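You operate a simulated robot arm through the tools that you are given. There is no shell and no other tool.

You run a simulated robot arm. Do the job below in one go: nothing can be reset, and whatever is moved stays where it is left.

JOB
Gauge the white capsule and seat it in the cut-out of that size.
Fine: use the size gauge and slide it shut again at the end.

Only the result counts: the job must be done as asked and must still hold three seconds after the hand-in. Knocking over, shifting, dropping, spilling or breaking anything else fails it.

ROBOT AND FRAMES
A 6-joint arm with a two-finger parallel gripper, fixed in place. Base frame: the origin is on the floor under the middle of its stand, x ahead of it, y to its left, z up; the work surface is at about z = 760. Readings come in mm, degrees, newtons and seconds.
With the tool pointing down near the work surface it reaches from about 240 to 640 mm from the base axis. Its first joint turns from -66.0 to 66.0 degrees. Payload 2.7 kg.
Tool frame: the origin (TCP) lies between the finger pads and is the grasp point; the fingertips stand 23 mm ahead of it; z points along the fingers, y is the line along which they close. The gripper opens to 94 mm. The fingers are 38 mm wide and 10 mm thick; the gripper's body (54 by 96 mm) begins 39 mm behind the TCP.
Orientation is that of the tool frame in the base frame, as a unit quaternion [w, x, y, z]. With the fingers straight down and closing along the base's y, the tool's x points along the base's -x, its y along +y and its z along -z.

CONTROLS
- The arm moves only by the tool move_arm. Its argument "plan" is a list that holds one entry, the list of rows, each a list of 6 numbers: the shift along the tool's x, y, z in mm, then the turn, a rotation vector about the tool's x, y, z in degrees. In form: [[[dx, dy, dz, ax, ay, az], ...]]. A call has 1 to 20 rows; each row shifts and turns the commanded pose from where the row before left it, along the tool's axes as they then stand. "claw" is the finger opening in mm, from 0 to 94, set as the call begins (left out, the last holds). A row lasts 0.2 s, in which the tool goes at most 50 mm and 8.6 degrees; a call with a longer step from one row to the next is refused whole, and so is a gripper value outside its range. A pose out of reach is approached as far as the arm can. The call stops where the force on the tool passes 70 N (or 10 N more than at its start, if that is more) or the arm is blocked; 0.2 s more then pass. The fingers move at their own pace (about 45 mm/s each) and stop on an object; they squeeze with about 43 N. The grip force told is the motor's: it shows also when the fingers shut on nothing. Time passes only in rows, and 0.2 s behind the last, so rows that do not move let the fingers close. It gives the time, the measured TCP pose, the force on the tool (base axes), the opening and the grip force at its end, in the units of the frame above (readings bear some noise), with the torque about the TCP (base axes, N m) and any sound that the robot's microphone picked up.
- Cameras (640 x 400 px; columns grow to the right, rows downward): "scene" is fixed at [70.6, -427.5, 1407.2]; the picture's right is [0.82, -0.57, 0.00], its down [-0.31, -0.45, -0.84] and it looks along [0.47, 0.69, -0.55] (base axes); focal length 332 px, centre (320, 200). "wrist" rides on the gripper at [87, 16, -75] in the tool frame; the picture's right is [-0.18, 0.98, 0.00], its down [-0.58, -0.11, -0.81] and it looks along [-0.79, -0.15, 0.59] (tool axes); focal length 243 px, centre (320, 200). There is no depth. A picture from a camera that has moved, and an enlarged one, comes with that camera's place and axes in the base frame and with its lens.
- get_image(camera): a new picture of that camera. It takes no simulated time.
- zoom(camera, box): a new picture of the part [left, top, right, bottom] of that camera's present view, enlarged. It takes no simulated time.
- close_job(): hands the job in; it is judged then, once.

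Nothing tells you positions but the pictures and the camera data. Unless the task says otherwise, let go and move clear before handing in.

The tools are called after "Emit:" by a JSON object that holds its "name" and its "arguments". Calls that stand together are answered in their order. move_arm: Moves the arm, as the interface text tells. Its arguments: {"type":"object","properties":{"plan":{"type":"array"},"claw":{"type":"number"}},"required":["plan"]} The other tools are called the same way: get_image (camera) takes a picture; zoom (camera, box) takes an enlarged picture of a part of a camera's view; close_job () hands the job in.

At the start:

```text
t: 0.0
ee_pos: [409.6, 42.5, 1030.0]
tool_rot: [0.001, -0.001, 1.0, 0.0]
ft_force: [0.1, -0.7, 0.4]
torque: [0.03, -0.01, -0.01]
width: 94.1
grip_force: 0.1
```

scene: 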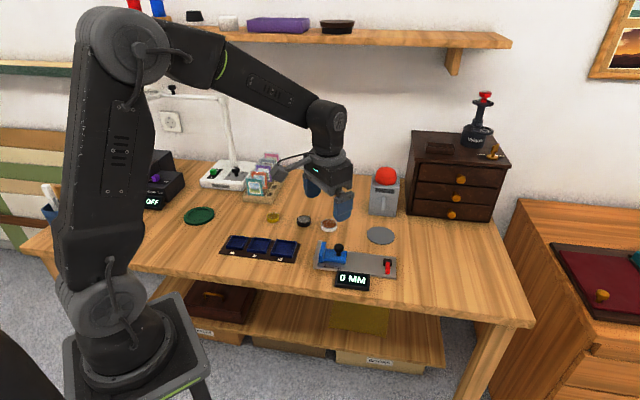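
wrist: 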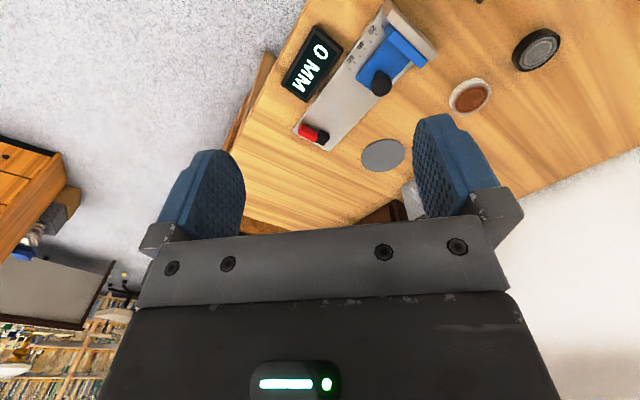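

The bench holds a gauge with a blue slider and a "0 MM" display, a dark tray with three blue cut-outs, and several round items. I'll zoom in to identify the capsule, gauge and tray.

Emit:
{"name": "zoom", "arguments": {"camera": "scene", "box": [200, 190, 320, 265]}}

Emit:
{"name": "zoom", "arguments": {"camera": "scene", "box": [300, 220, 420, 295]}}

Emit:
{"name": "zoom", "arguments": {"camera": "scene", "box": [240, 180, 400, 280]}}

Emit:
{"name": "zoom", "arguments": {"camera": "wrist", "box": [260, 0, 580, 200]}}

```text
5.33 times, centred on (260, 228) of scene
camera zoom: at [70.6, -427.5, 1407.2], right [0.82, -0.57, 0.0], down [-0.31, -0.45, -0.84], along [0.47, 0.69, -0.55], focal length 1770 px, centre (640, 53)
```

zoom: 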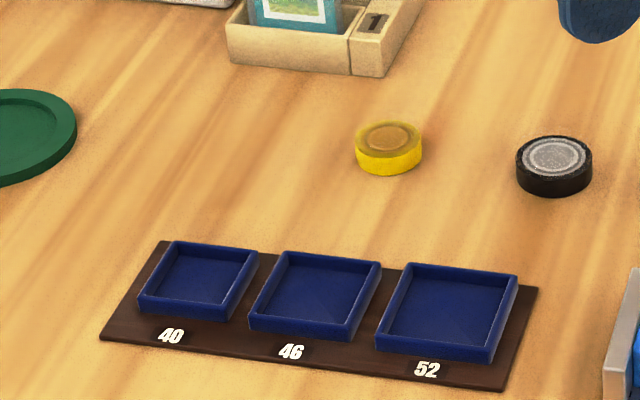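

```text
5.33 times, centred on (360, 258) of scene
camera zoom: at [70.6, -427.5, 1407.2], right [0.82, -0.57, 0.0], down [-0.31, -0.45, -0.84], along [0.47, 0.69, -0.55], focal length 1770 px, centre (107, -107)
```

zoom: 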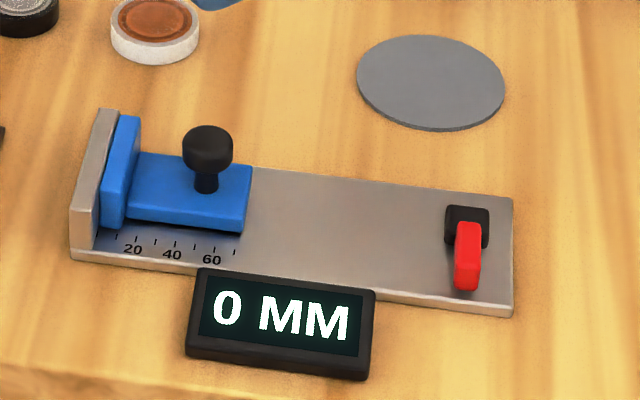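

```text
4.00 times, centred on (320, 230) of scene
camera zoom: at [70.6, -427.5, 1407.2], right [0.82, -0.57, 0.0], down [-0.31, -0.45, -0.84], along [0.47, 0.69, -0.55], focal length 1328 px, centre (320, 80)
```

zoom: 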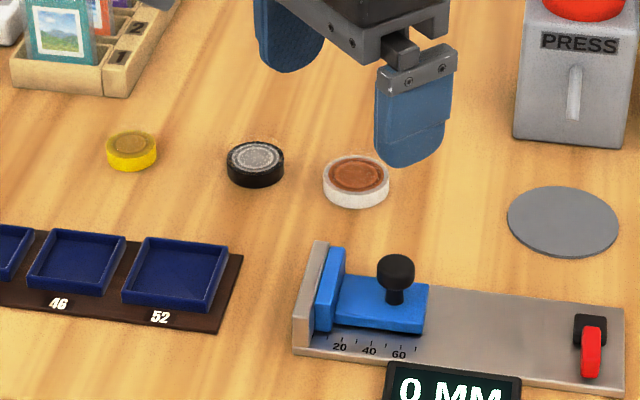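

```text
2.00 times, centred on (420, 100) of wrist
camera zoom: at [323.2, 57.9, 1105.0], right [0.18, 0.98, 0.0], down [0.58, -0.11, 0.81], along [0.79, -0.15, -0.59], focal length 485 px, centre (120, 400)
```

zoom: 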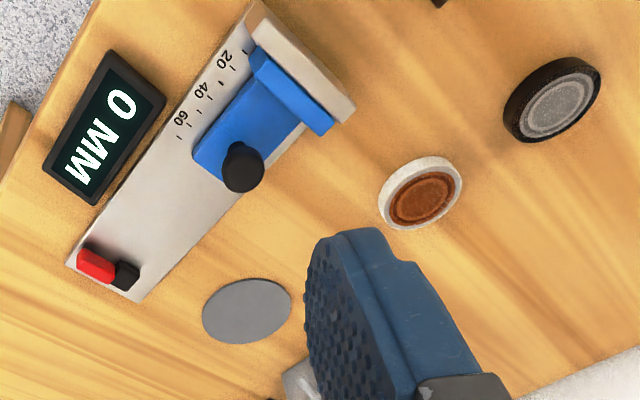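

The white capsule sits at about (560, 238), and the gauge runs diagonally from about (421, 116) to (577, -38). Before moving I'll look more closely at the gauge parts, the red lever and the tray.

Emit:
{"name": "zoom", "arguments": {"camera": "scene", "box": [310, 235, 370, 275]}}

Emit:
{"name": "zoom", "arguments": {"camera": "scene", "box": [360, 240, 420, 280]}}

Emit:
{"name": "zoom", "arguments": {"camera": "scene", "box": [255, 228, 315, 268]}}

Emit:
{"name": "zoom", "arguments": {"camera": "wrist", "box": [280, 0, 440, 160]}}

Emit:
{"name": "zoom", "arguments": {"camera": "scene", "box": [290, 200, 360, 245]}}

```text
10.00 times, centred on (340, 255) of scene
camera zoom: at [70.6, -427.5, 1407.2], right [0.82, -0.57, 0.0], down [-0.31, -0.45, -0.84], along [0.47, 0.69, -0.55], focal length 3320 px, centre (120, -350)
```

zoom: 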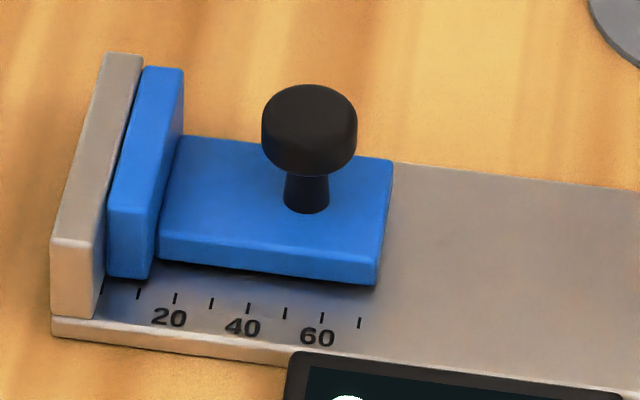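

```text
10.00 times, centred on (390, 260) of scene
camera zoom: at [70.6, -427.5, 1407.2], right [0.82, -0.57, 0.0], down [-0.31, -0.45, -0.84], along [0.47, 0.69, -0.55], focal length 3320 px, centre (-380, -400)
```

zoom: 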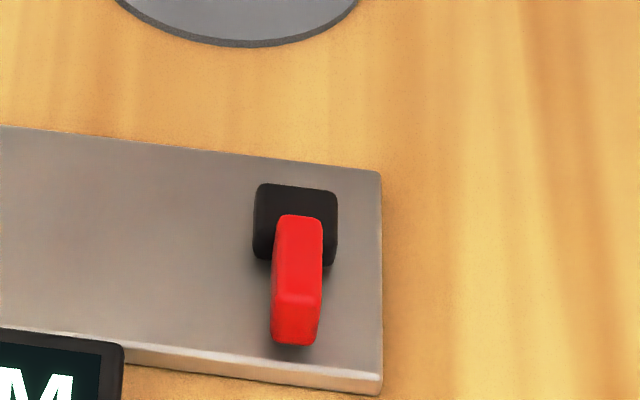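

```text
10.00 times, centred on (285, 248) of scene
camera zoom: at [70.6, -427.5, 1407.2], right [0.82, -0.57, 0.0], down [-0.31, -0.45, -0.84], along [0.47, 0.69, -0.55], focal length 3320 px, centre (670, -280)
```

zoom: 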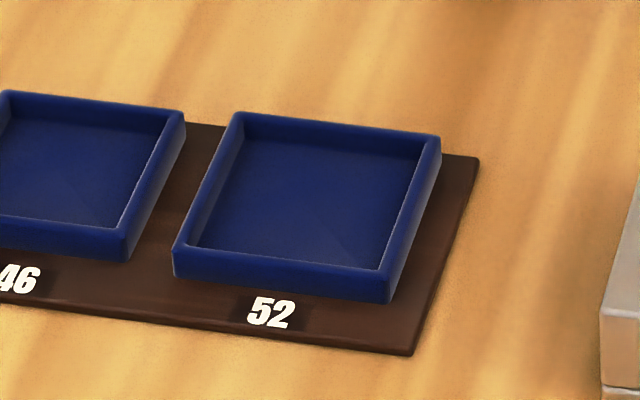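

```text
2.50 times, centred on (360, 80) of wrist
camera zoom: at [323.2, 57.9, 1105.0], right [0.18, 0.98, 0.0], down [0.58, -0.11, 0.81], along [0.79, -0.15, -0.59], focal length 606 px, centre (220, 500)
```

zoom: 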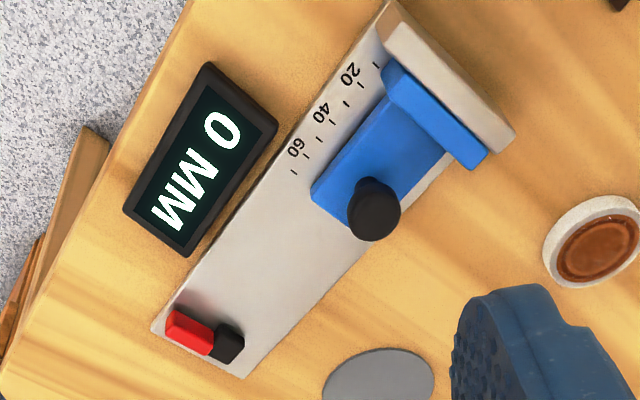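

```text
8.89 times, centred on (325, 222) of scene
camera zoom: at [70.6, -427.5, 1407.2], right [0.82, -0.57, 0.0], down [-0.31, -0.45, -0.84], along [0.47, 0.69, -0.55], focal length 2951 px, centre (276, 0)
```

zoom: 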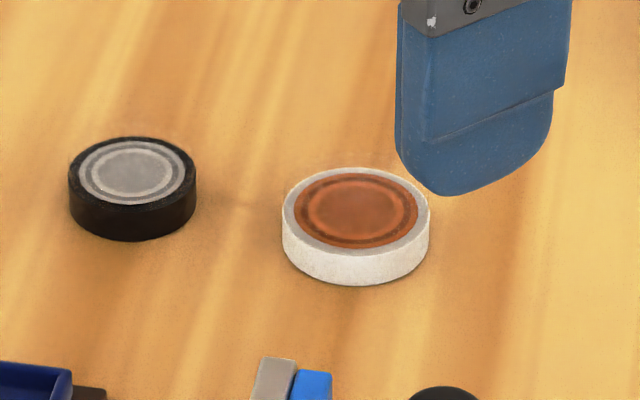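

The white capsule looks about 52 mm across, but I'll gauge it to be sure. First I'll move above the gauge knob, turn the fingers to close along the slide direction, and look again.

Emit:
{"name": "move_arm", "arguments": {"plan": [[[-21.5, 15, 20, 0, 0, 0], [-21.5, 15, 20, 0, 0, 0], [-21.5, 15, 20, 0, 0, 0], [-21.5, 15, 20, 0, 0, 0], [0, 0, 0, 0, 0, -7.5], [0, 0, 0, 0, 0, -7.5], [0, 0, 0, 0, 0, -7.5], [0, 0, 0, 0, 0, -7.5], [0, 0, 0, 0, 0, -7.5], [0, 0, 0, 0, 0, -7.5], [0, 0, 0, 0, 0, 0]]], "claw": 60}}

Emit:
{"name": "get_image", "arguments": {"camera": "scene"}}

Emit:
{"name": "get_image", "arguments": {"camera": "wrist"}}

```text
t: 2.4
ee_pos: [495.9, 102.4, 951.6]
tool_rot: [0.001, -0.384, 0.923, 0.001]
ft_force: [0.7, -1.4, -0.4]
torque: [-0.01, 0.02, 0.01]
width: 60.2
grip_force: 0.1
```

```text
taken
```

scene: 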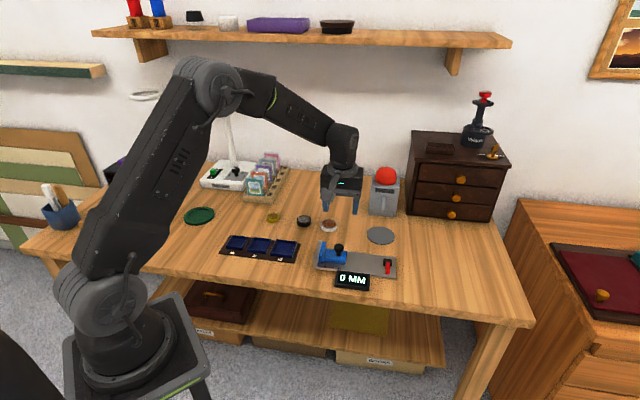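

```text
taken
camera wrist: at [423.3, 51.9, 1025.2], right [-0.57, 0.82, 0.0], down [0.49, 0.34, 0.81], along [0.67, 0.46, -0.59], focal length 243 px, centre (320, 200)
```

wrist: 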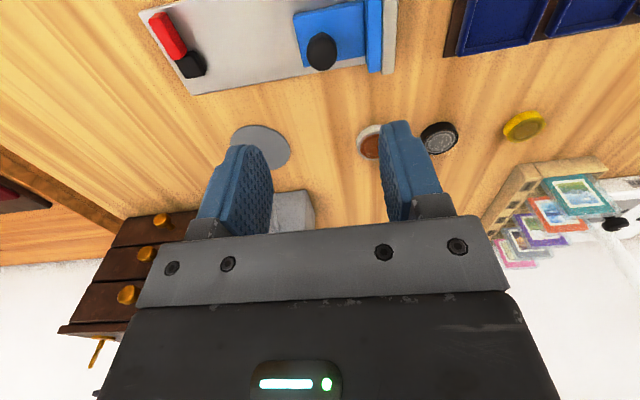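

The knob looks almost directly below the TCP. I'll zoom in with the wrist camera to refine the gauge angle and the knob position.

Emit:
{"name": "zoom", "arguments": {"camera": "wrist", "box": [240, 0, 400, 100]}}

Emit:
{"name": "zoom", "arguments": {"camera": "wrist", "box": [130, 0, 290, 100]}}

Emit:
{"name": "zoom", "arguments": {"camera": "wrist", "box": [340, 90, 500, 190]}}

Emit:
{"name": "zoom", "arguments": {"camera": "scene", "box": [300, 160, 420, 290]}}

```text
4.00 times, centred on (320, 50) of wrist
camera zoom: at [423.3, 51.9, 1025.2], right [-0.57, 0.82, 0.0], down [0.49, 0.34, 0.81], along [0.67, 0.46, -0.59], focal length 970 px, centre (320, 800)
```

zoom: 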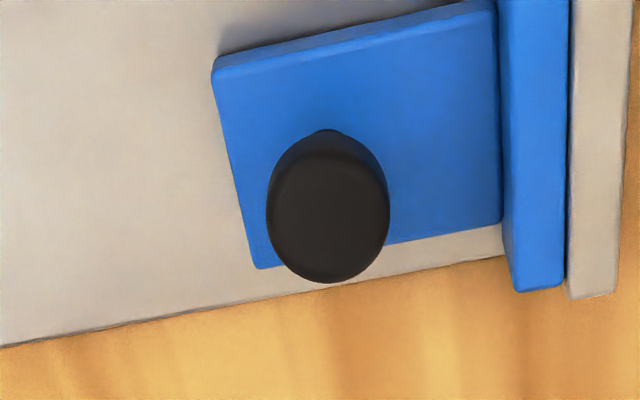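

```text
4.00 times, centred on (210, 50) of wrist
camera zoom: at [423.3, 51.9, 1025.2], right [-0.57, 0.82, 0.0], down [0.49, 0.34, 0.81], along [0.67, 0.46, -0.59], focal length 970 px, centre (760, 800)
```

zoom: 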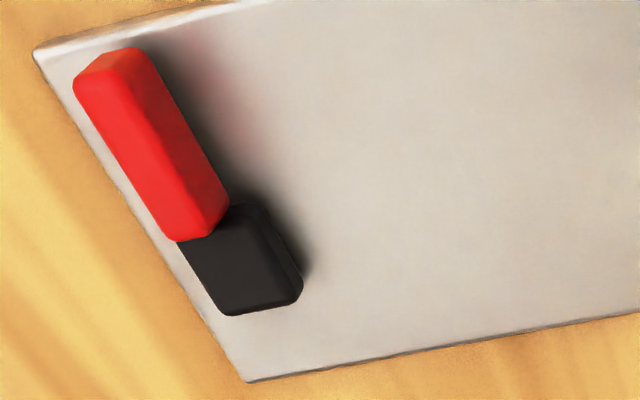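

```text
4.00 times, centred on (420, 140) of wrist
camera zoom: at [423.3, 51.9, 1025.2], right [-0.57, 0.82, 0.0], down [0.49, 0.34, 0.81], along [0.67, 0.46, -0.59], focal length 970 px, centre (-80, 440)
```

zoom: 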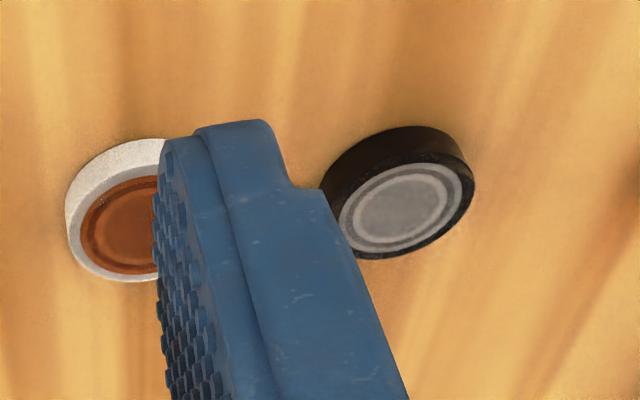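

```text
3.08 times, centred on (360, 225) of scene
camera zoom: at [70.6, -427.5, 1407.2], right [0.82, -0.57, 0.0], down [-0.31, -0.45, -0.84], along [0.47, 0.69, -0.55], focal length 1022 px, centre (197, 123)
```

zoom: 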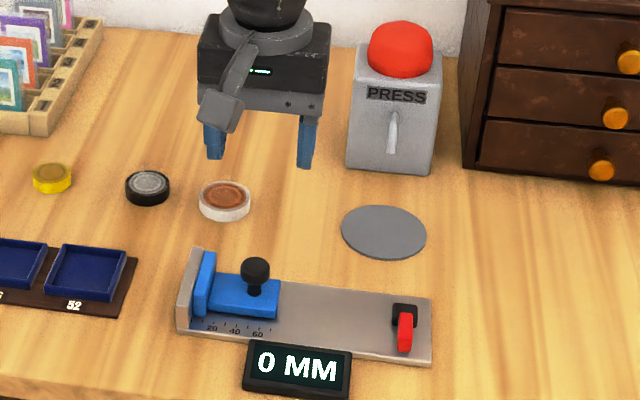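

The gauge axis lines up with the tool's y axis to within about a degree, and the knob is within 2 mm of the TCP. I'll lower to just above the knob with a narrower opening and check clearance.

Emit:
{"name": "move_arm", "arguments": {"plan": [[[-1.5, 1.0, 26, 0, 0, 0], [0, 0, 26, 0, 0, 0], [0, 0, 26, 0, 0, 0], [0, 0, 26, 0, 0, 0], [0, 0, 0, 0, 0, 0]]], "claw": 44}}

Emit:
{"name": "zoom", "arguments": {"camera": "scene", "box": [300, 180, 400, 300]}}

Emit:
{"name": "get_image", "arguments": {"camera": "wrist"}}

```text
t: 3.6
ee_pos: [496.6, 103.4, 846.7]
tool_rot: [0.001, -0.384, 0.924, 0.001]
ft_force: [0.3, -0.2, -0.5]
torque: [-0.03, 0.0, 0.0]
width: 44.2
grip_force: 0.0
```

```text
3.33 times, centred on (350, 240) of scene
camera zoom: at [70.6, -427.5, 1407.2], right [0.82, -0.57, 0.0], down [-0.31, -0.45, -0.84], along [0.47, 0.69, -0.55], focal length 1107 px, centre (220, 67)
```

zoom: 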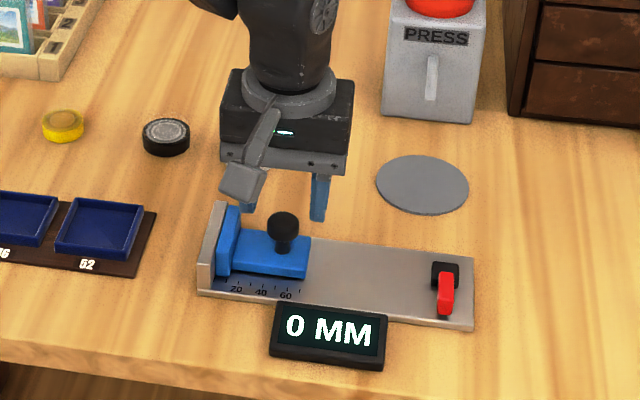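

```text
taken
camera wrist: at [424.3, 54.3, 920.4], right [-0.57, 0.82, 0.0], down [0.49, 0.33, 0.81], along [0.67, 0.46, -0.59], focal length 243 px, centre (320, 200)
```

wrist: 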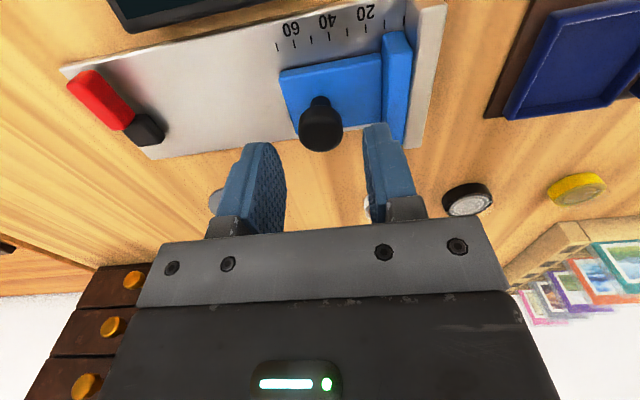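

The fingers straddle the knob with clearance to the jaw. I'll lower around the knob next.

Emit:
{"name": "move_arm", "arguments": {"plan": [[[0, 0, 14, 0, 0, 0], [0, 0, 14, 0, 0, 0], [0, 0, 12, 0, 0, 0], [0, 0, 0, 0, 0, 0]]]}}

Emit:
{"name": "zoom", "arguments": {"camera": "scene", "box": [310, 210, 400, 290]}}

Emit:
{"name": "get_image", "arguments": {"camera": "wrist"}}

```text
t: 4.6
ee_pos: [495.8, 102.1, 806.1]
tool_rot: [0.001, -0.384, 0.924, 0.0]
ft_force: [-0.7, -0.4, -0.4]
torque: [-0.01, 0.0, 0.0]
width: 44.3
grip_force: 0.0
```

```text
5.00 times, centred on (355, 250) of scene
camera zoom: at [70.6, -427.5, 1407.2], right [0.82, -0.57, 0.0], down [-0.31, -0.45, -0.84], along [0.47, 0.69, -0.55], focal length 1660 px, centre (145, -50)
```

zoom: 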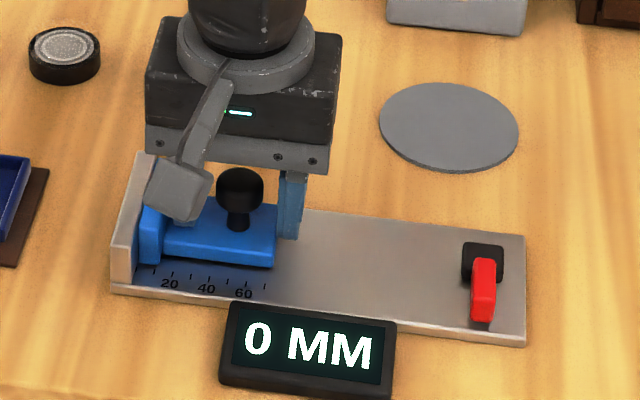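

```text
taken
camera wrist: at [424.2, 54.0, 880.6], right [-0.57, 0.82, 0.0], down [0.49, 0.33, 0.81], along [0.67, 0.46, -0.59], focal length 243 px, centre (320, 200)
```

wrist: 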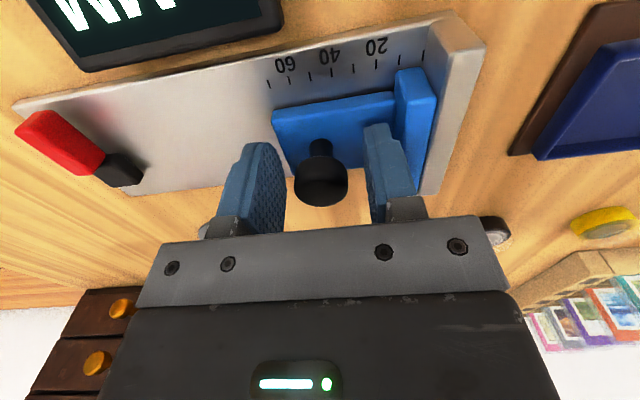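

The fingers straddle the knob properly. I'll narrow the gap slightly and try a small slide in the opening direction, watching the force and the display.

Emit:
{"name": "move_arm", "arguments": {"plan": [[[0, 0, 0, 0, 0, 0], [0, -3, 0, 0, 0, 0], [0, -3, 0, 0, 0, 0], [0, -2, 0, 0, 0, 0]]], "claw": 36}}

Emit:
{"name": "zoom", "arguments": {"camera": "scene", "box": [310, 210, 400, 290]}}

```text
t: 5.6
ee_pos: [502.1, 98.1, 808.0]
tool_rot: [0.0, -0.383, 0.924, 0.001]
ft_force: [0.1, 0.1, -0.5]
torque: [0.0, -0.01, 0.01]
width: 36.3
grip_force: 0.2
```

```text
5.00 times, centred on (355, 250) of scene
camera zoom: at [70.6, -427.5, 1407.2], right [0.82, -0.57, 0.0], down [-0.31, -0.45, -0.84], along [0.47, 0.69, -0.55], focal length 1660 px, centre (145, -50)
```

zoom: 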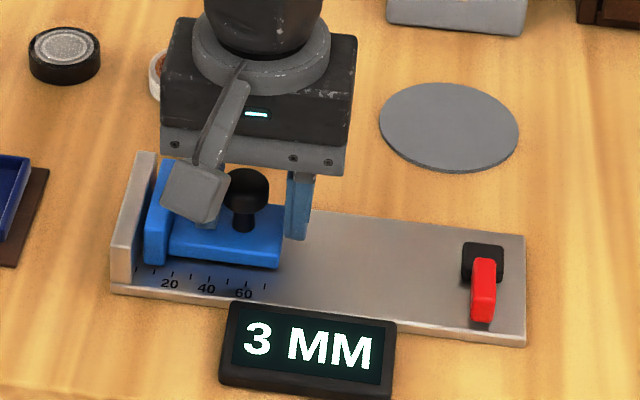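

The slider moves freely and the display now reads 3 MM. I'll continue opening it to about 68 mm.

Emit:
{"name": "move_arm", "arguments": {"plan": [[[0, -4, 0, 0, 0, 0], [0, -7, 0, 0, 0, 0], [0, -8, 0, 0, 0, 0], [0, -8, 0, 0, 0, 0], [0, -8, 0, 0, 0, 0], [0, -8, 0, 0, 0, 0], [0, -8, 0, 0, 0, 0], [0, -6, 0, 0, 0, 0], [0, -4, 0, 0, 0, 0], [0, -3, 0, 0, 0, 0], [0, -2, 0, 0, 0, 0], [0, -1, 0, 0, 0, 0], [0, 0, 0, 0, 0, 0], [0, 0, 0, 0, 0, 0]]]}}

Emit:
{"name": "zoom", "arguments": {"camera": "scene", "box": [310, 210, 400, 290]}}

Emit:
{"name": "get_image", "arguments": {"camera": "wrist"}}

```text
t: 8.6
ee_pos: [549.4, 49.7, 806.8]
tool_rot: [0.001, -0.383, 0.924, 0.0]
ft_force: [-0.1, 1.0, -0.4]
torque: [0.04, -0.02, -0.01]
width: 36.2
grip_force: 0.0
```

```text
5.00 times, centred on (355, 250) of scene
camera zoom: at [70.6, -427.5, 1407.2], right [0.82, -0.57, 0.0], down [-0.31, -0.45, -0.84], along [0.47, 0.69, -0.55], focal length 1660 px, centre (145, -50)
```

zoom: 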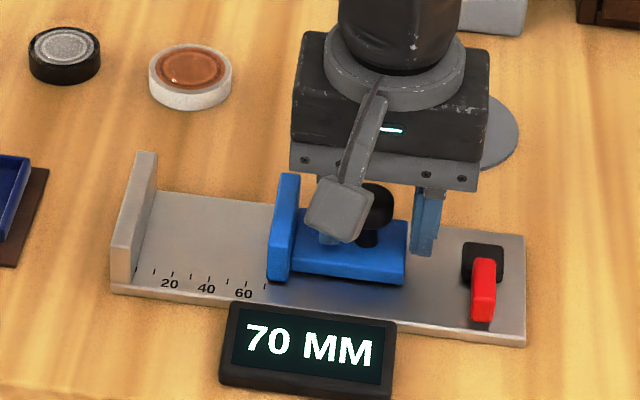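

```text
taken
camera wrist: at [476.9, 0.9, 881.2], right [-0.57, 0.82, 0.0], down [0.49, 0.33, 0.81], along [0.67, 0.46, -0.59], focal length 243 px, centre (320, 200)
```

wrist: 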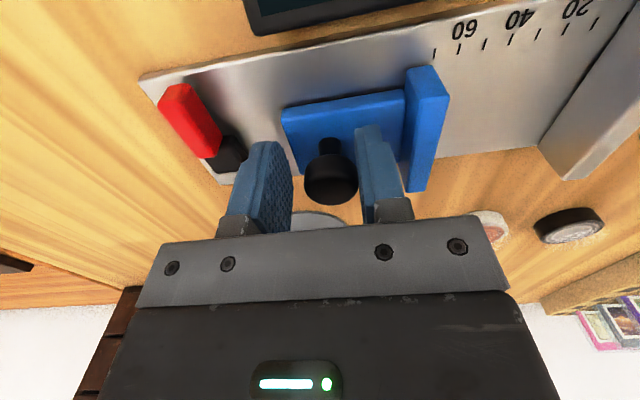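

The gauge is open at 70 mm and the scene view shows the space between the jaws is clear. I'll back the finger off the knob, rise straight up, and look at the gauge and capsule from above.

Emit:
{"name": "move_arm", "arguments": {"plan": [[[0, 3, 0, 0, 0, 0], [0, 0, -15, 0, 0, 0], [0, 0, -30, 0, 0, 0], [0, 0, -35, 0, 0, 0], [0, 0, -35, 0, 0, 0], [0, 0, -30, 0, 0, 0], [0, 0, 0, 0, 0, 0]]]}}

Emit:
{"name": "get_image", "arguments": {"camera": "wrist"}}

Emit:
{"name": "zoom", "arguments": {"camera": "scene", "box": [310, 210, 400, 290]}}

```text
t: 10.2
ee_pos: [546.3, 50.7, 952.0]
tool_rot: [0.0, -0.384, 0.924, 0.0]
ft_force: [-1.0, 1.0, 0.7]
torque: [-0.02, -0.01, -0.02]
width: 36.1
grip_force: 0.1
```

```text
taken
camera wrist: at [474.6, 3.2, 1026.4], right [-0.57, 0.82, 0.0], down [0.49, 0.33, 0.81], along [0.67, 0.46, -0.59], focal length 243 px, centre (320, 200)
```

wrist: 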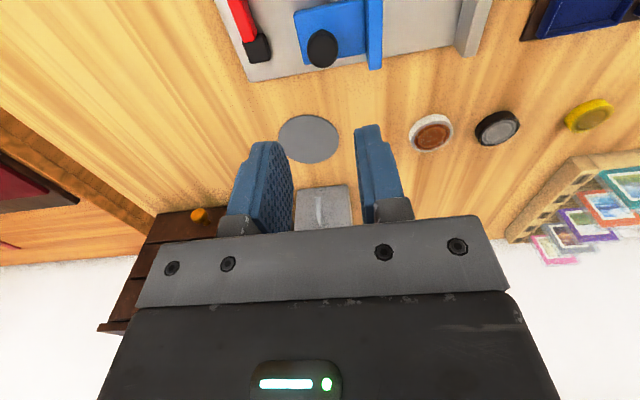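

```text
5.00 times, centred on (355, 250) of scene
camera zoom: at [70.6, -427.5, 1407.2], right [0.82, -0.57, 0.0], down [-0.31, -0.45, -0.84], along [0.47, 0.69, -0.55], focal length 1660 px, centre (145, -50)
```

zoom: 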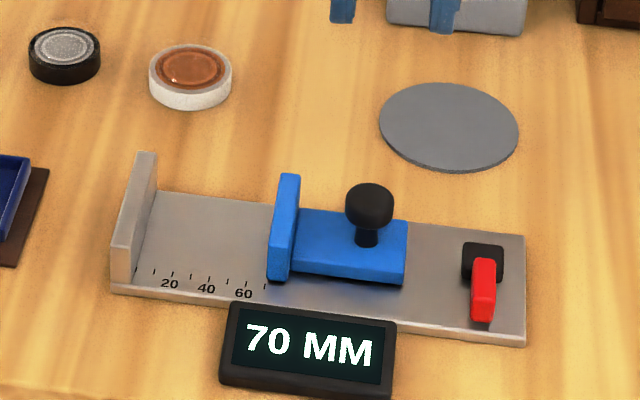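

The gauge is clear and stays at 70 MM. I'll zoom the wrist view on the capsule and the jaw gap to get precise coordinates.

Emit:
{"name": "zoom", "arguments": {"camera": "wrist", "box": [390, 100, 470, 150]}}

Emit:
{"name": "zoom", "arguments": {"camera": "wrist", "box": [290, 0, 500, 100]}}

Emit:
{"name": "zoom", "arguments": {"camera": "scene", "box": [305, 210, 355, 240]}}

Emit:
{"name": "zoom", "arguments": {"camera": "scene", "box": [325, 235, 385, 275]}}

```text
8.00 times, centred on (430, 125) of wrist
camera zoom: at [474.6, 3.2, 1026.4], right [-0.57, 0.82, 0.0], down [0.49, 0.33, 0.81], along [0.67, 0.46, -0.59], focal length 1941 px, centre (-560, 800)
```

zoom: 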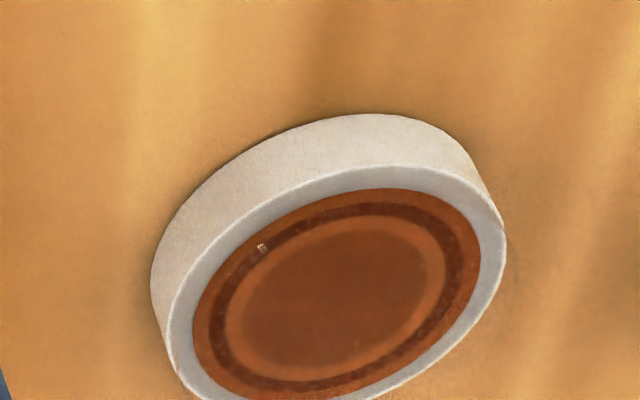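

```text
3.05 times, centred on (395, 50) of wrist
camera zoom: at [474.6, 3.2, 1026.4], right [-0.57, 0.82, 0.0], down [0.49, 0.33, 0.81], along [0.67, 0.46, -0.59], focal length 739 px, centre (91, 657)
```

zoom: 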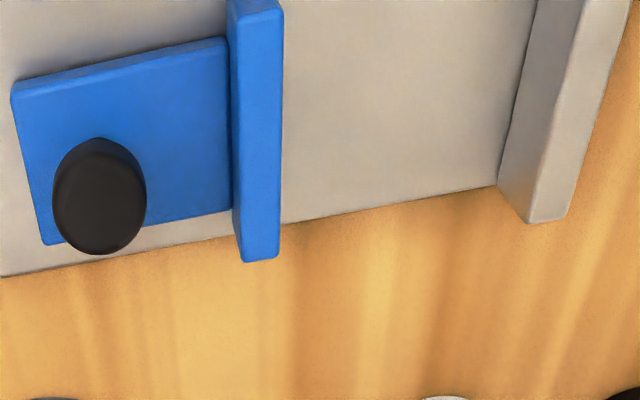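

```text
12.80 times, centred on (330, 225) of scene
camera zoom: at [70.6, -427.5, 1407.2], right [0.82, -0.57, 0.0], down [-0.31, -0.45, -0.84], along [0.47, 0.69, -0.55], focal length 4249 px, centre (192, -120)
```

zoom: 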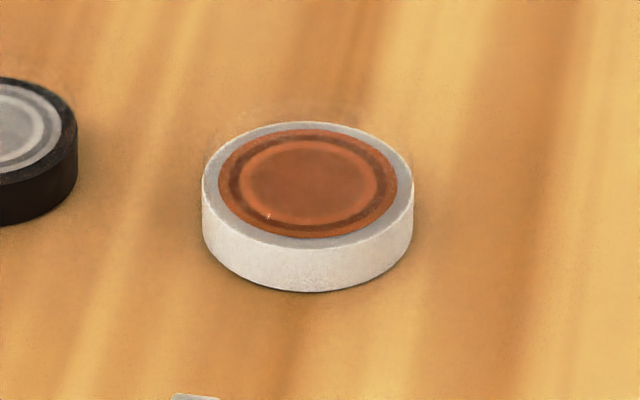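

```text
10.00 times, centred on (355, 255) of scene
camera zoom: at [70.6, -427.5, 1407.2], right [0.82, -0.57, 0.0], down [-0.31, -0.45, -0.84], along [0.47, 0.69, -0.55], focal length 3320 px, centre (-30, -350)
```

zoom: 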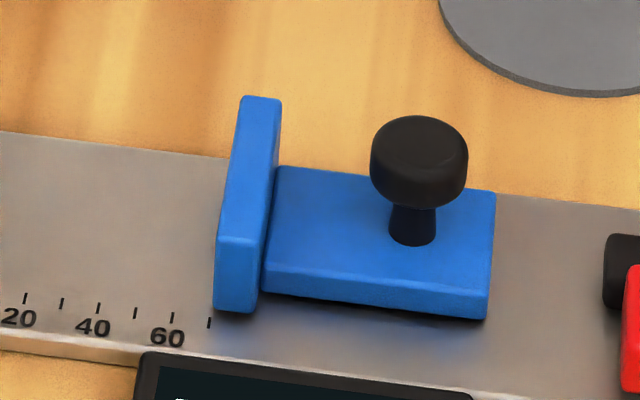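

The capsule is at about (561, 240), is about 12.5 mm thick, and stands clear of its neighbours. I'll move above it at safe height and turn the fingers to close across the gauge direction.

Emit:
{"name": "move_arm", "arguments": {"plan": [[[-23.73, 20.3, 0, 0, 0, 0], [-23.73, 20.3, 0, 0, 0, 0], [-23.73, 20.3, 0, 0, 0, 0], [-23.73, 20.3, 0, 0, 0, 0], [-23.73, 20.3, 0, 0, 0, 0], [-23.73, 20.3, 0, 0, 0, 0], [0, 0, 0, 0, 0, 7.5], [0, 0, 0, 0, 0, 7.5], [0, 0, 0, 0, 0, 7.5], [0, 0, 0, 0, 0, 7.5], [0, 0, 0, 0, 0, 7.5], [0, 0, 0, 0, 0, 7.5], [0, 0, 0, 0, 0, 7.5], [0, 0, 0, 0, 0, 7.5], [0, 0, 0, 0, 0, 7.5], [0, 0, 0, 0, 0, 7.5], [0, 0, 0, 0, 0, 7.5], [0, 0, 0, 0, 0, 7.5], [0, 0, 0, 0, 0, 0]]], "claw": 76}}

Emit:
{"name": "get_image", "arguments": {"camera": "wrist"}}

Emit:
{"name": "get_image", "arguments": {"camera": "scene"}}

```text
t: 14.2
ee_pos: [560.9, 239.4, 951.2]
tool_rot: [0.001, 0.383, 0.924, 0.001]
ft_force: [-0.8, -0.3, 0.1]
torque: [0.01, -0.03, 0.02]
width: 75.8
grip_force: 0.1
```

```text
taken
camera wrist: at [511.4, 312.3, 1026.7], right [0.83, 0.56, 0.0], down [0.33, -0.49, 0.81], along [0.46, -0.67, -0.59], focal length 243 px, centre (320, 200)
```

wrist: 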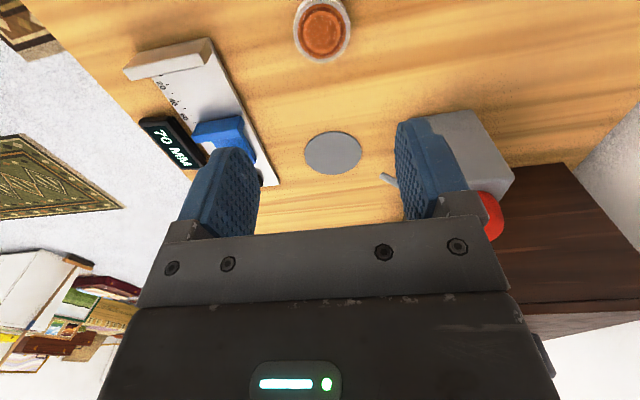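

```text
taken
```

scene: 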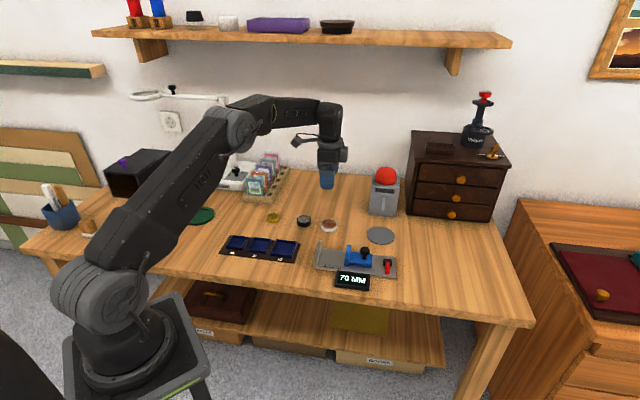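

I'm above the capsule, which shows at the top of the wrist view. I'll zoom in for the fine offset.

Emit:
{"name": "zoom", "arguments": {"camera": "wrist", "box": [280, 0, 360, 70]}}

Emit:
{"name": "zoom", "arguments": {"camera": "scene", "box": [220, 228, 320, 268]}}

Emit:
{"name": "zoom", "arguments": {"camera": "scene", "box": [267, 230, 307, 262]}}

```text
5.71 times, centred on (320, 35) of wrist
camera zoom: at [511.4, 312.3, 1026.7], right [0.83, 0.56, 0.0], down [0.33, -0.49, 0.81], along [0.46, -0.67, -0.59], focal length 1386 px, centre (320, 1143)
```

zoom: 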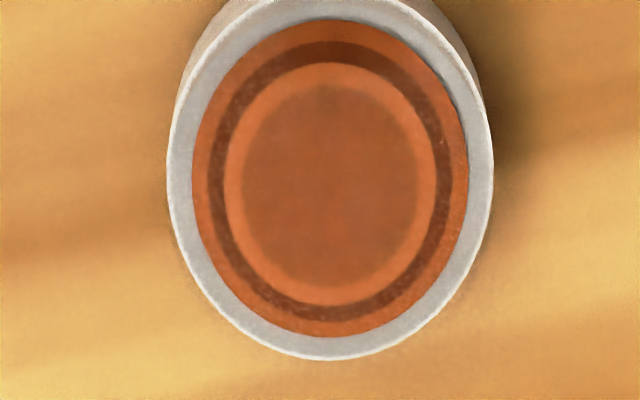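

```text
6.40 times, centred on (270, 248) of scene
camera zoom: at [70.6, -427.5, 1407.2], right [0.82, -0.57, 0.0], down [-0.31, -0.45, -0.84], along [0.47, 0.69, -0.55], focal length 2125 px, centre (640, -107)
```

zoom: 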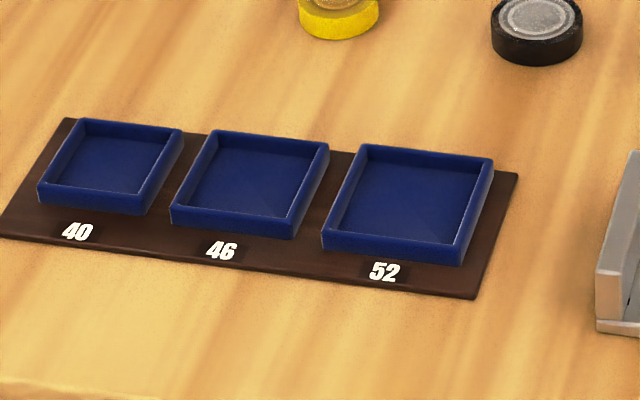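

```text
12.50 times, centred on (287, 246) of scene
camera zoom: at [70.6, -427.5, 1407.2], right [0.82, -0.57, 0.0], down [-0.31, -0.45, -0.84], along [0.47, 0.69, -0.55], focal length 4150 px, centre (732, -375)
```

zoom: 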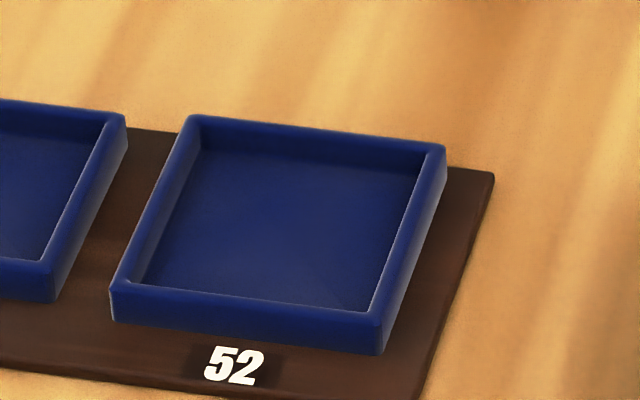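

The capsule centre is about (1.4, 1.9) mm from the TCP in the tool frame. I'll centre on it and descend part way, then check again.

Emit:
{"name": "move_arm", "arguments": {"plan": [[[1.4, 1.9, 25, 0, 0, 0], [0, 0, 35, 0, 0, 0], [0, 0, 35, 0, 0, 0], [0, 0, 25, 0, 0, 0], [0, 0, 0, 0, 0, 0], [0, 0, 0, 0, 0, 0]]]}}

Emit:
{"name": "get_image", "arguments": {"camera": "wrist"}}

Emit:
{"name": "zoom", "arguments": {"camera": "scene", "box": [280, 160, 380, 250]}}

```text
t: 15.6
ee_pos: [561.2, 241.3, 832.8]
tool_rot: [0.0, 0.381, 0.924, 0.001]
ft_force: [0.6, -0.1, -0.1]
torque: [-0.02, -0.02, -0.02]
width: 75.9
grip_force: 0.0
```

```text
taken
camera wrist: at [511.7, 314.1, 906.9], right [0.82, 0.57, 0.0], down [0.33, -0.49, 0.81], along [0.46, -0.66, -0.59], focal length 243 px, centre (320, 200)
```

wrist: 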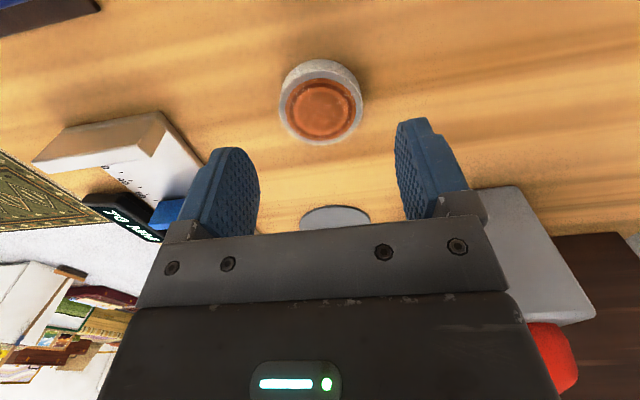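

```text
4.44 times, centred on (330, 205) of scene
camera zoom: at [70.6, -427.5, 1407.2], right [0.82, -0.57, 0.0], down [-0.31, -0.45, -0.84], along [0.47, 0.69, -0.55], focal length 1475 px, centre (276, 178)
```

zoom: 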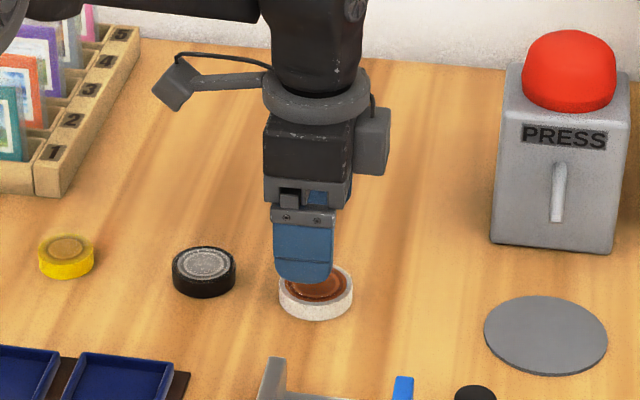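

The capsule is centred between the fingers. I'll lower to grasp height, with fingertips about 4 mm above the table.

Emit:
{"name": "move_arm", "arguments": {"plan": [[[0.5, 0, 15, 0, 0, 0], [0, 0, 15, 0, 0, 0], [0, 0, 9, 0, 0, 0], [0, 0, 5, 0, 0, 0], [0, 0, 0, 0, 0, 0]]]}}

Emit:
{"name": "get_image", "arguments": {"camera": "wrist"}}

Emit:
{"name": "zoom", "arguments": {"camera": "scene", "box": [290, 190, 370, 250]}}

```text
t: 16.8
ee_pos: [561.0, 241.7, 787.9]
tool_rot: [0.0, 0.382, 0.924, 0.001]
ft_force: [-0.2, -0.1, -0.4]
torque: [0.01, 0.0, 0.0]
width: 76.0
grip_force: 0.0
```

```text
taken
camera wrist: at [511.8, 315.0, 862.3], right [0.82, 0.57, 0.0], down [0.33, -0.49, 0.81], along [0.46, -0.66, -0.59], focal length 243 px, centre (320, 200)
```

wrist: 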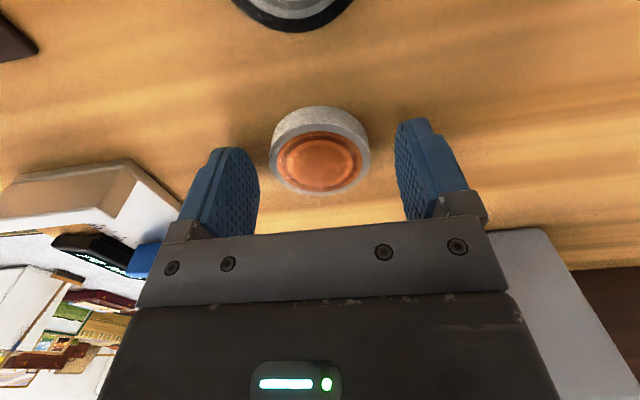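

```text
6.67 times, centred on (330, 220) of scene
camera zoom: at [70.6, -427.5, 1407.2], right [0.82, -0.57, 0.0], down [-0.31, -0.45, -0.84], along [0.47, 0.69, -0.55], focal length 2213 px, centre (253, 67)
```

zoom: 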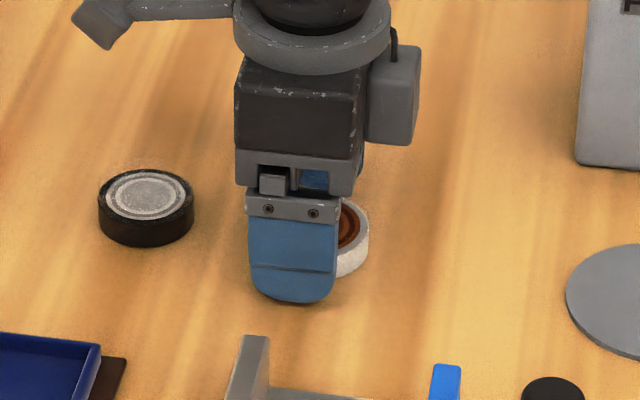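

The fingers sit either side of the capsule, so I'll close on it.

Emit:
{"name": "move_arm", "arguments": {"plan": [[[0, 0, 0, 0, 0, 0], [0, 0, 0, 0, 0, 0], [0, 0, 0, 0, 0, 0], [0, 0, 0, 0, 0, 0]]], "claw": 46}}

Emit:
{"name": "get_image", "arguments": {"camera": "wrist"}}

```text
t: 17.8
ee_pos: [562.0, 242.4, 788.0]
tool_rot: [0.0, 0.382, 0.924, 0.001]
ft_force: [-1.2, -0.4, 0.5]
torque: [-0.01, -0.02, 0.05]
width: 50.3
grip_force: 42.9
```

```text
taken
camera wrist: at [511.8, 315.0, 862.4], right [0.82, 0.57, 0.0], down [0.33, -0.49, 0.81], along [0.46, -0.66, -0.59], focal length 243 px, centre (320, 200)
```

wrist: 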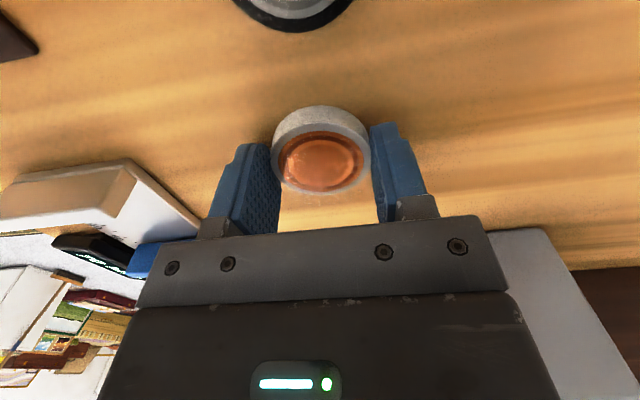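

The grip holds at 50.3 mm with 43 N. I'll lift gently and confirm the capsule comes along level.

Emit:
{"name": "move_arm", "arguments": {"plan": [[[0, 0, -8, 0, 0, 0], [0, 0, -15, 0, 0, 0], [0, 0, -20, 0, 0, 0], [0, 0, -20, 0, 0, 0], [0, 0, -12, 0, 0, 0], [0, 0, 0, 0, 0, 0]]]}}

Emit:
{"name": "get_image", "arguments": {"camera": "wrist"}}

Emit:
{"name": "zoom", "arguments": {"camera": "scene", "box": [290, 160, 370, 230]}}

```text
t: 19.2
ee_pos: [562.4, 241.5, 863.4]
tool_rot: [0.001, 0.382, 0.924, 0.001]
ft_force: [0.0, -0.5, -0.2]
torque: [0.0, 0.05, -0.01]
width: 50.5
grip_force: 43.0
```

```text
taken
camera wrist: at [512.0, 315.1, 937.6], right [0.82, 0.57, 0.0], down [0.33, -0.49, 0.81], along [0.46, -0.66, -0.59], focal length 243 px, centre (320, 200)
```

wrist: 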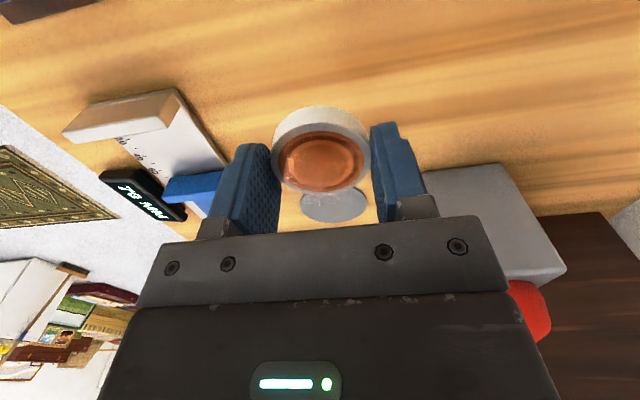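

```text
5.71 times, centred on (330, 195) of scene
camera zoom: at [70.6, -427.5, 1407.2], right [0.82, -0.57, 0.0], down [-0.31, -0.45, -0.84], along [0.47, 0.69, -0.55], focal length 1897 px, centre (263, 229)
```

zoom: 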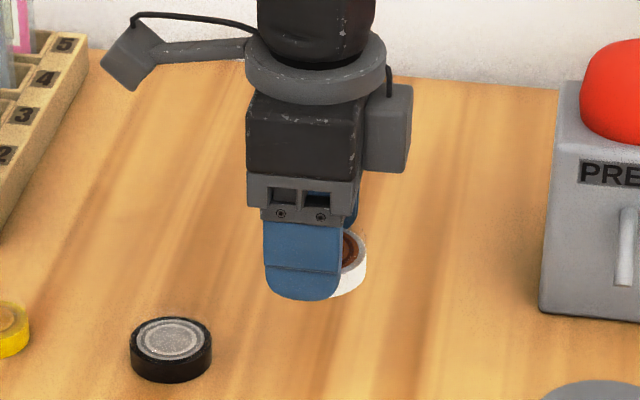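

The capsule is held level. I'll carry it over the open gauge gap at about (482, 117), staying high, and check alignment before lowering.

Emit:
{"name": "move_arm", "arguments": {"plan": [[[-5.28, -24.25, 0, 0, 0, 0], [-5.28, -24.25, 0, 0, 0, 0], [-5.28, -24.25, 0, 0, 0, 0], [-5.28, -24.25, 0, 0, 0, 0], [-5.28, -24.25, 0, 0, 0, 0], [-5.28, -24.25, 0, 0, 0, 0], [0, 0, 0, 0, 0, 0], [0, 0, 0, 0, 0, 0]]]}}

Emit:
{"name": "get_image", "arguments": {"camera": "wrist"}}

Emit:
{"name": "zoom", "arguments": {"camera": "scene", "box": [300, 180, 410, 290]}}

```text
t: 21.0
ee_pos: [480.3, 117.1, 862.9]
tool_rot: [0.0, 0.382, 0.924, 0.0]
ft_force: [0.2, -0.3, -0.2]
torque: [0.0, 0.01, -0.01]
width: 50.3
grip_force: 43.0
```

```text
taken
camera wrist: at [430.9, 189.6, 937.2], right [0.82, 0.57, 0.0], down [0.33, -0.49, 0.81], along [0.46, -0.66, -0.59], focal length 243 px, centre (320, 200)
```

wrist: 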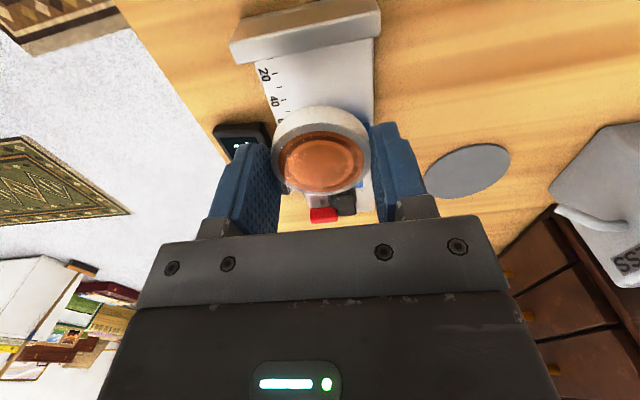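

```text
3.64 times, centred on (355, 235) of scene
camera zoom: at [70.6, -427.5, 1407.2], right [0.82, -0.57, 0.0], down [-0.31, -0.45, -0.84], along [0.47, 0.69, -0.55], focal length 1207 px, centre (193, 73)
```

zoom: 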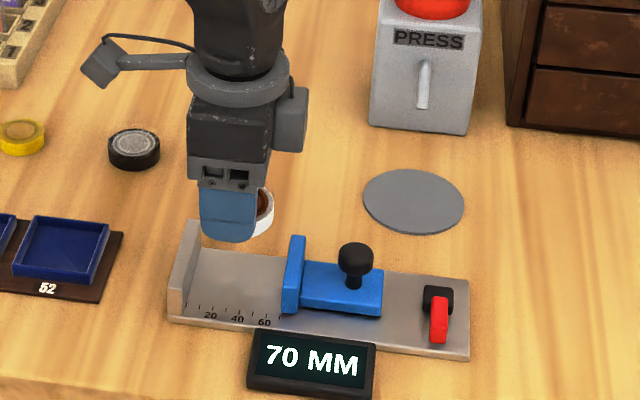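

The alignment is good, with the fixed jaw about 4 mm from the capsule's edge and the blue jaw about 14 mm away. I'll shift 3 mm toward the middle and lower to just above the plate.

Emit:
{"name": "move_arm", "arguments": {"plan": [[[-3, 0, 10, 0, 0, 0], [0, 0, 18, 0, 0, 0], [0, 0, 18, 0, 0, 0], [0, 0, 12, 0, 0, 0], [0, 0, 5, 0, 0, 0], [0, 0, 0, 0, 0, 0]]]}}

Emit:
{"name": "zoom", "arguments": {"camera": "scene", "box": [310, 210, 390, 290]}}

Emit:
{"name": "get_image", "arguments": {"camera": "wrist"}}

```text
t: 22.4
ee_pos: [484.0, 113.8, 799.9]
tool_rot: [0.0, 0.382, 0.924, 0.001]
ft_force: [0.4, 0.4, -1.3]
torque: [0.01, 0.0, 0.02]
width: 50.6
grip_force: 42.6
```

```text
5.00 times, centred on (350, 250) of scene
camera zoom: at [70.6, -427.5, 1407.2], right [0.82, -0.57, 0.0], down [-0.31, -0.45, -0.84], along [0.47, 0.69, -0.55], focal length 1660 px, centre (170, -50)
```

zoom: 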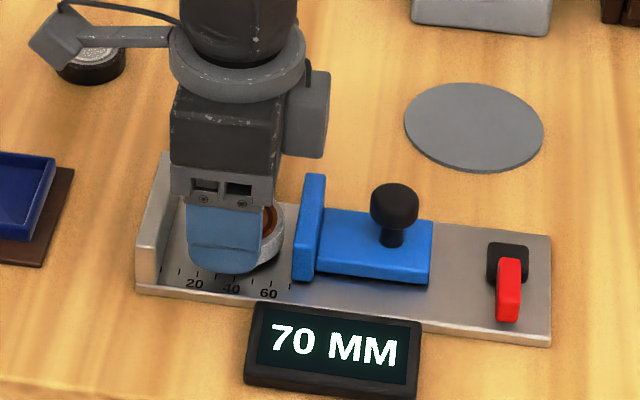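

```text
taken
camera wrist: at [434.0, 187.0, 874.1], right [0.82, 0.57, 0.0], down [0.33, -0.49, 0.81], along [0.46, -0.66, -0.59], focal length 243 px, centre (320, 200)
```

wrist: 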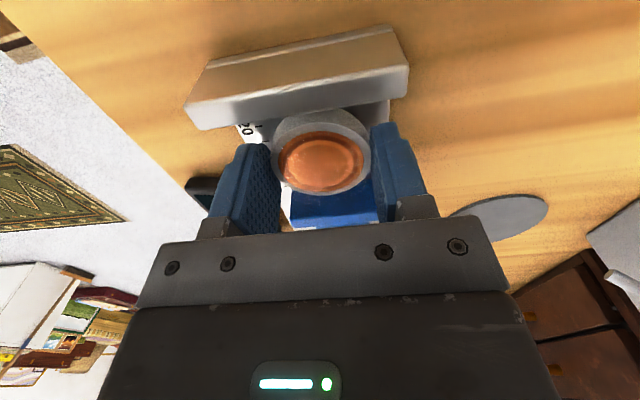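

The capsule sits between the jaws about 5 mm above the plate. I'll lower it slowly and watch the force.

Emit:
{"name": "move_arm", "arguments": {"plan": [[[0, 0, 1.5, 0, 0, 0], [0, 0, 1.5, 0, 0, 0], [0, 0, 0, 0, 0, 0]]]}}

Emit:
{"name": "zoom", "arguments": {"camera": "scene", "box": [330, 235, 370, 265]}}

```text
t: 23.2
ee_pos: [484.0, 113.5, 796.9]
tool_rot: [0.0, 0.382, 0.924, 0.001]
ft_force: [-0.6, -0.1, -1.3]
torque: [0.0, 0.0, -0.03]
width: 50.7
grip_force: 43.0
```

```text
13.33 times, centred on (350, 250) of scene
camera zoom: at [70.6, -427.5, 1407.2], right [0.82, -0.57, 0.0], down [-0.31, -0.45, -0.84], along [0.47, 0.69, -0.55], focal length 4426 px, centre (-80, -467)
```

zoom: 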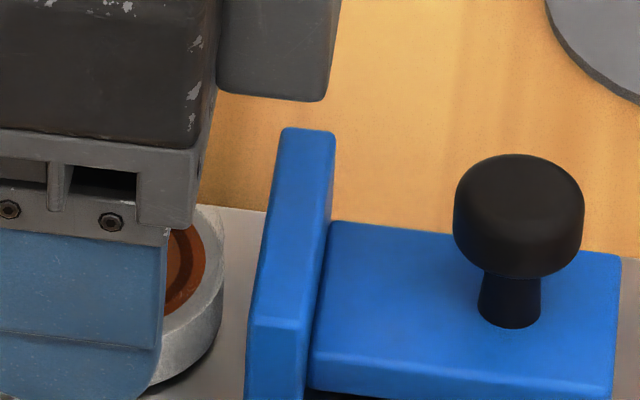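

Emit:
{"name": "move_arm", "arguments": {"plan": [[[0, 0, 1, 0, 0, 0], [0, 0, 0, 0, 0, 0]]]}}

Emit:
{"name": "zoom", "arguments": {"camera": "scene", "box": [325, 240, 365, 270]}}

```text
t: 23.8
ee_pos: [483.7, 113.9, 795.9]
tool_rot: [0.001, 0.382, 0.924, 0.001]
ft_force: [-1.8, -0.2, 1.9]
torque: [-0.08, 0.07, 0.01]
width: 50.5
grip_force: 43.1
```

```text
13.33 times, centred on (345, 255) of scene
camera zoom: at [70.5, -427.5, 1407.2], right [0.82, -0.57, 0.0], down [-0.31, -0.45, -0.84], along [0.47, 0.69, -0.55], focal length 4426 px, centre (-13, -533)
```

zoom: 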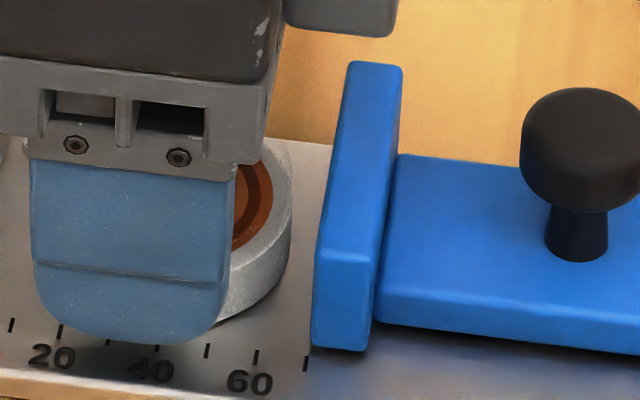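

The force is starting to shift, which suggests first contact. I'll go another half millimetre to confirm.

Emit:
{"name": "move_arm", "arguments": {"plan": [[[0, 0, 0.5, 0, 0, 0], [0, 0, 0, 0, 0, 0]]]}}

Emit:
{"name": "get_image", "arguments": {"camera": "wrist"}}

```text
t: 24.4
ee_pos: [483.7, 114.5, 795.6]
tool_rot: [0.002, 0.383, 0.924, 0.0]
ft_force: [-3.3, -1.5, 9.5]
torque: [-0.09, 0.14, -0.01]
width: 50.4
grip_force: 42.7
```

```text
taken
camera wrist: at [434.1, 187.2, 870.3], right [0.82, 0.57, 0.0], down [0.33, -0.49, 0.81], along [0.46, -0.66, -0.59], focal length 243 px, centre (320, 200)
```

wrist: 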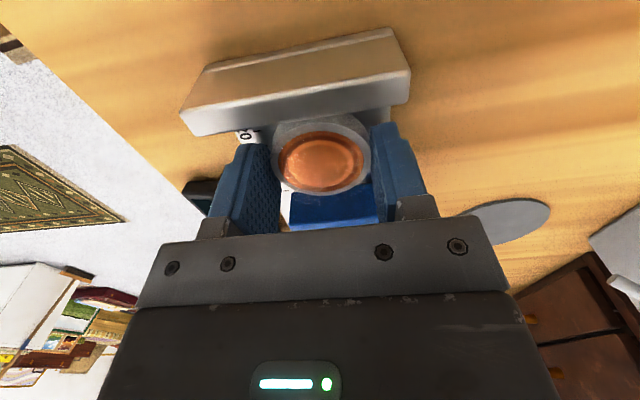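

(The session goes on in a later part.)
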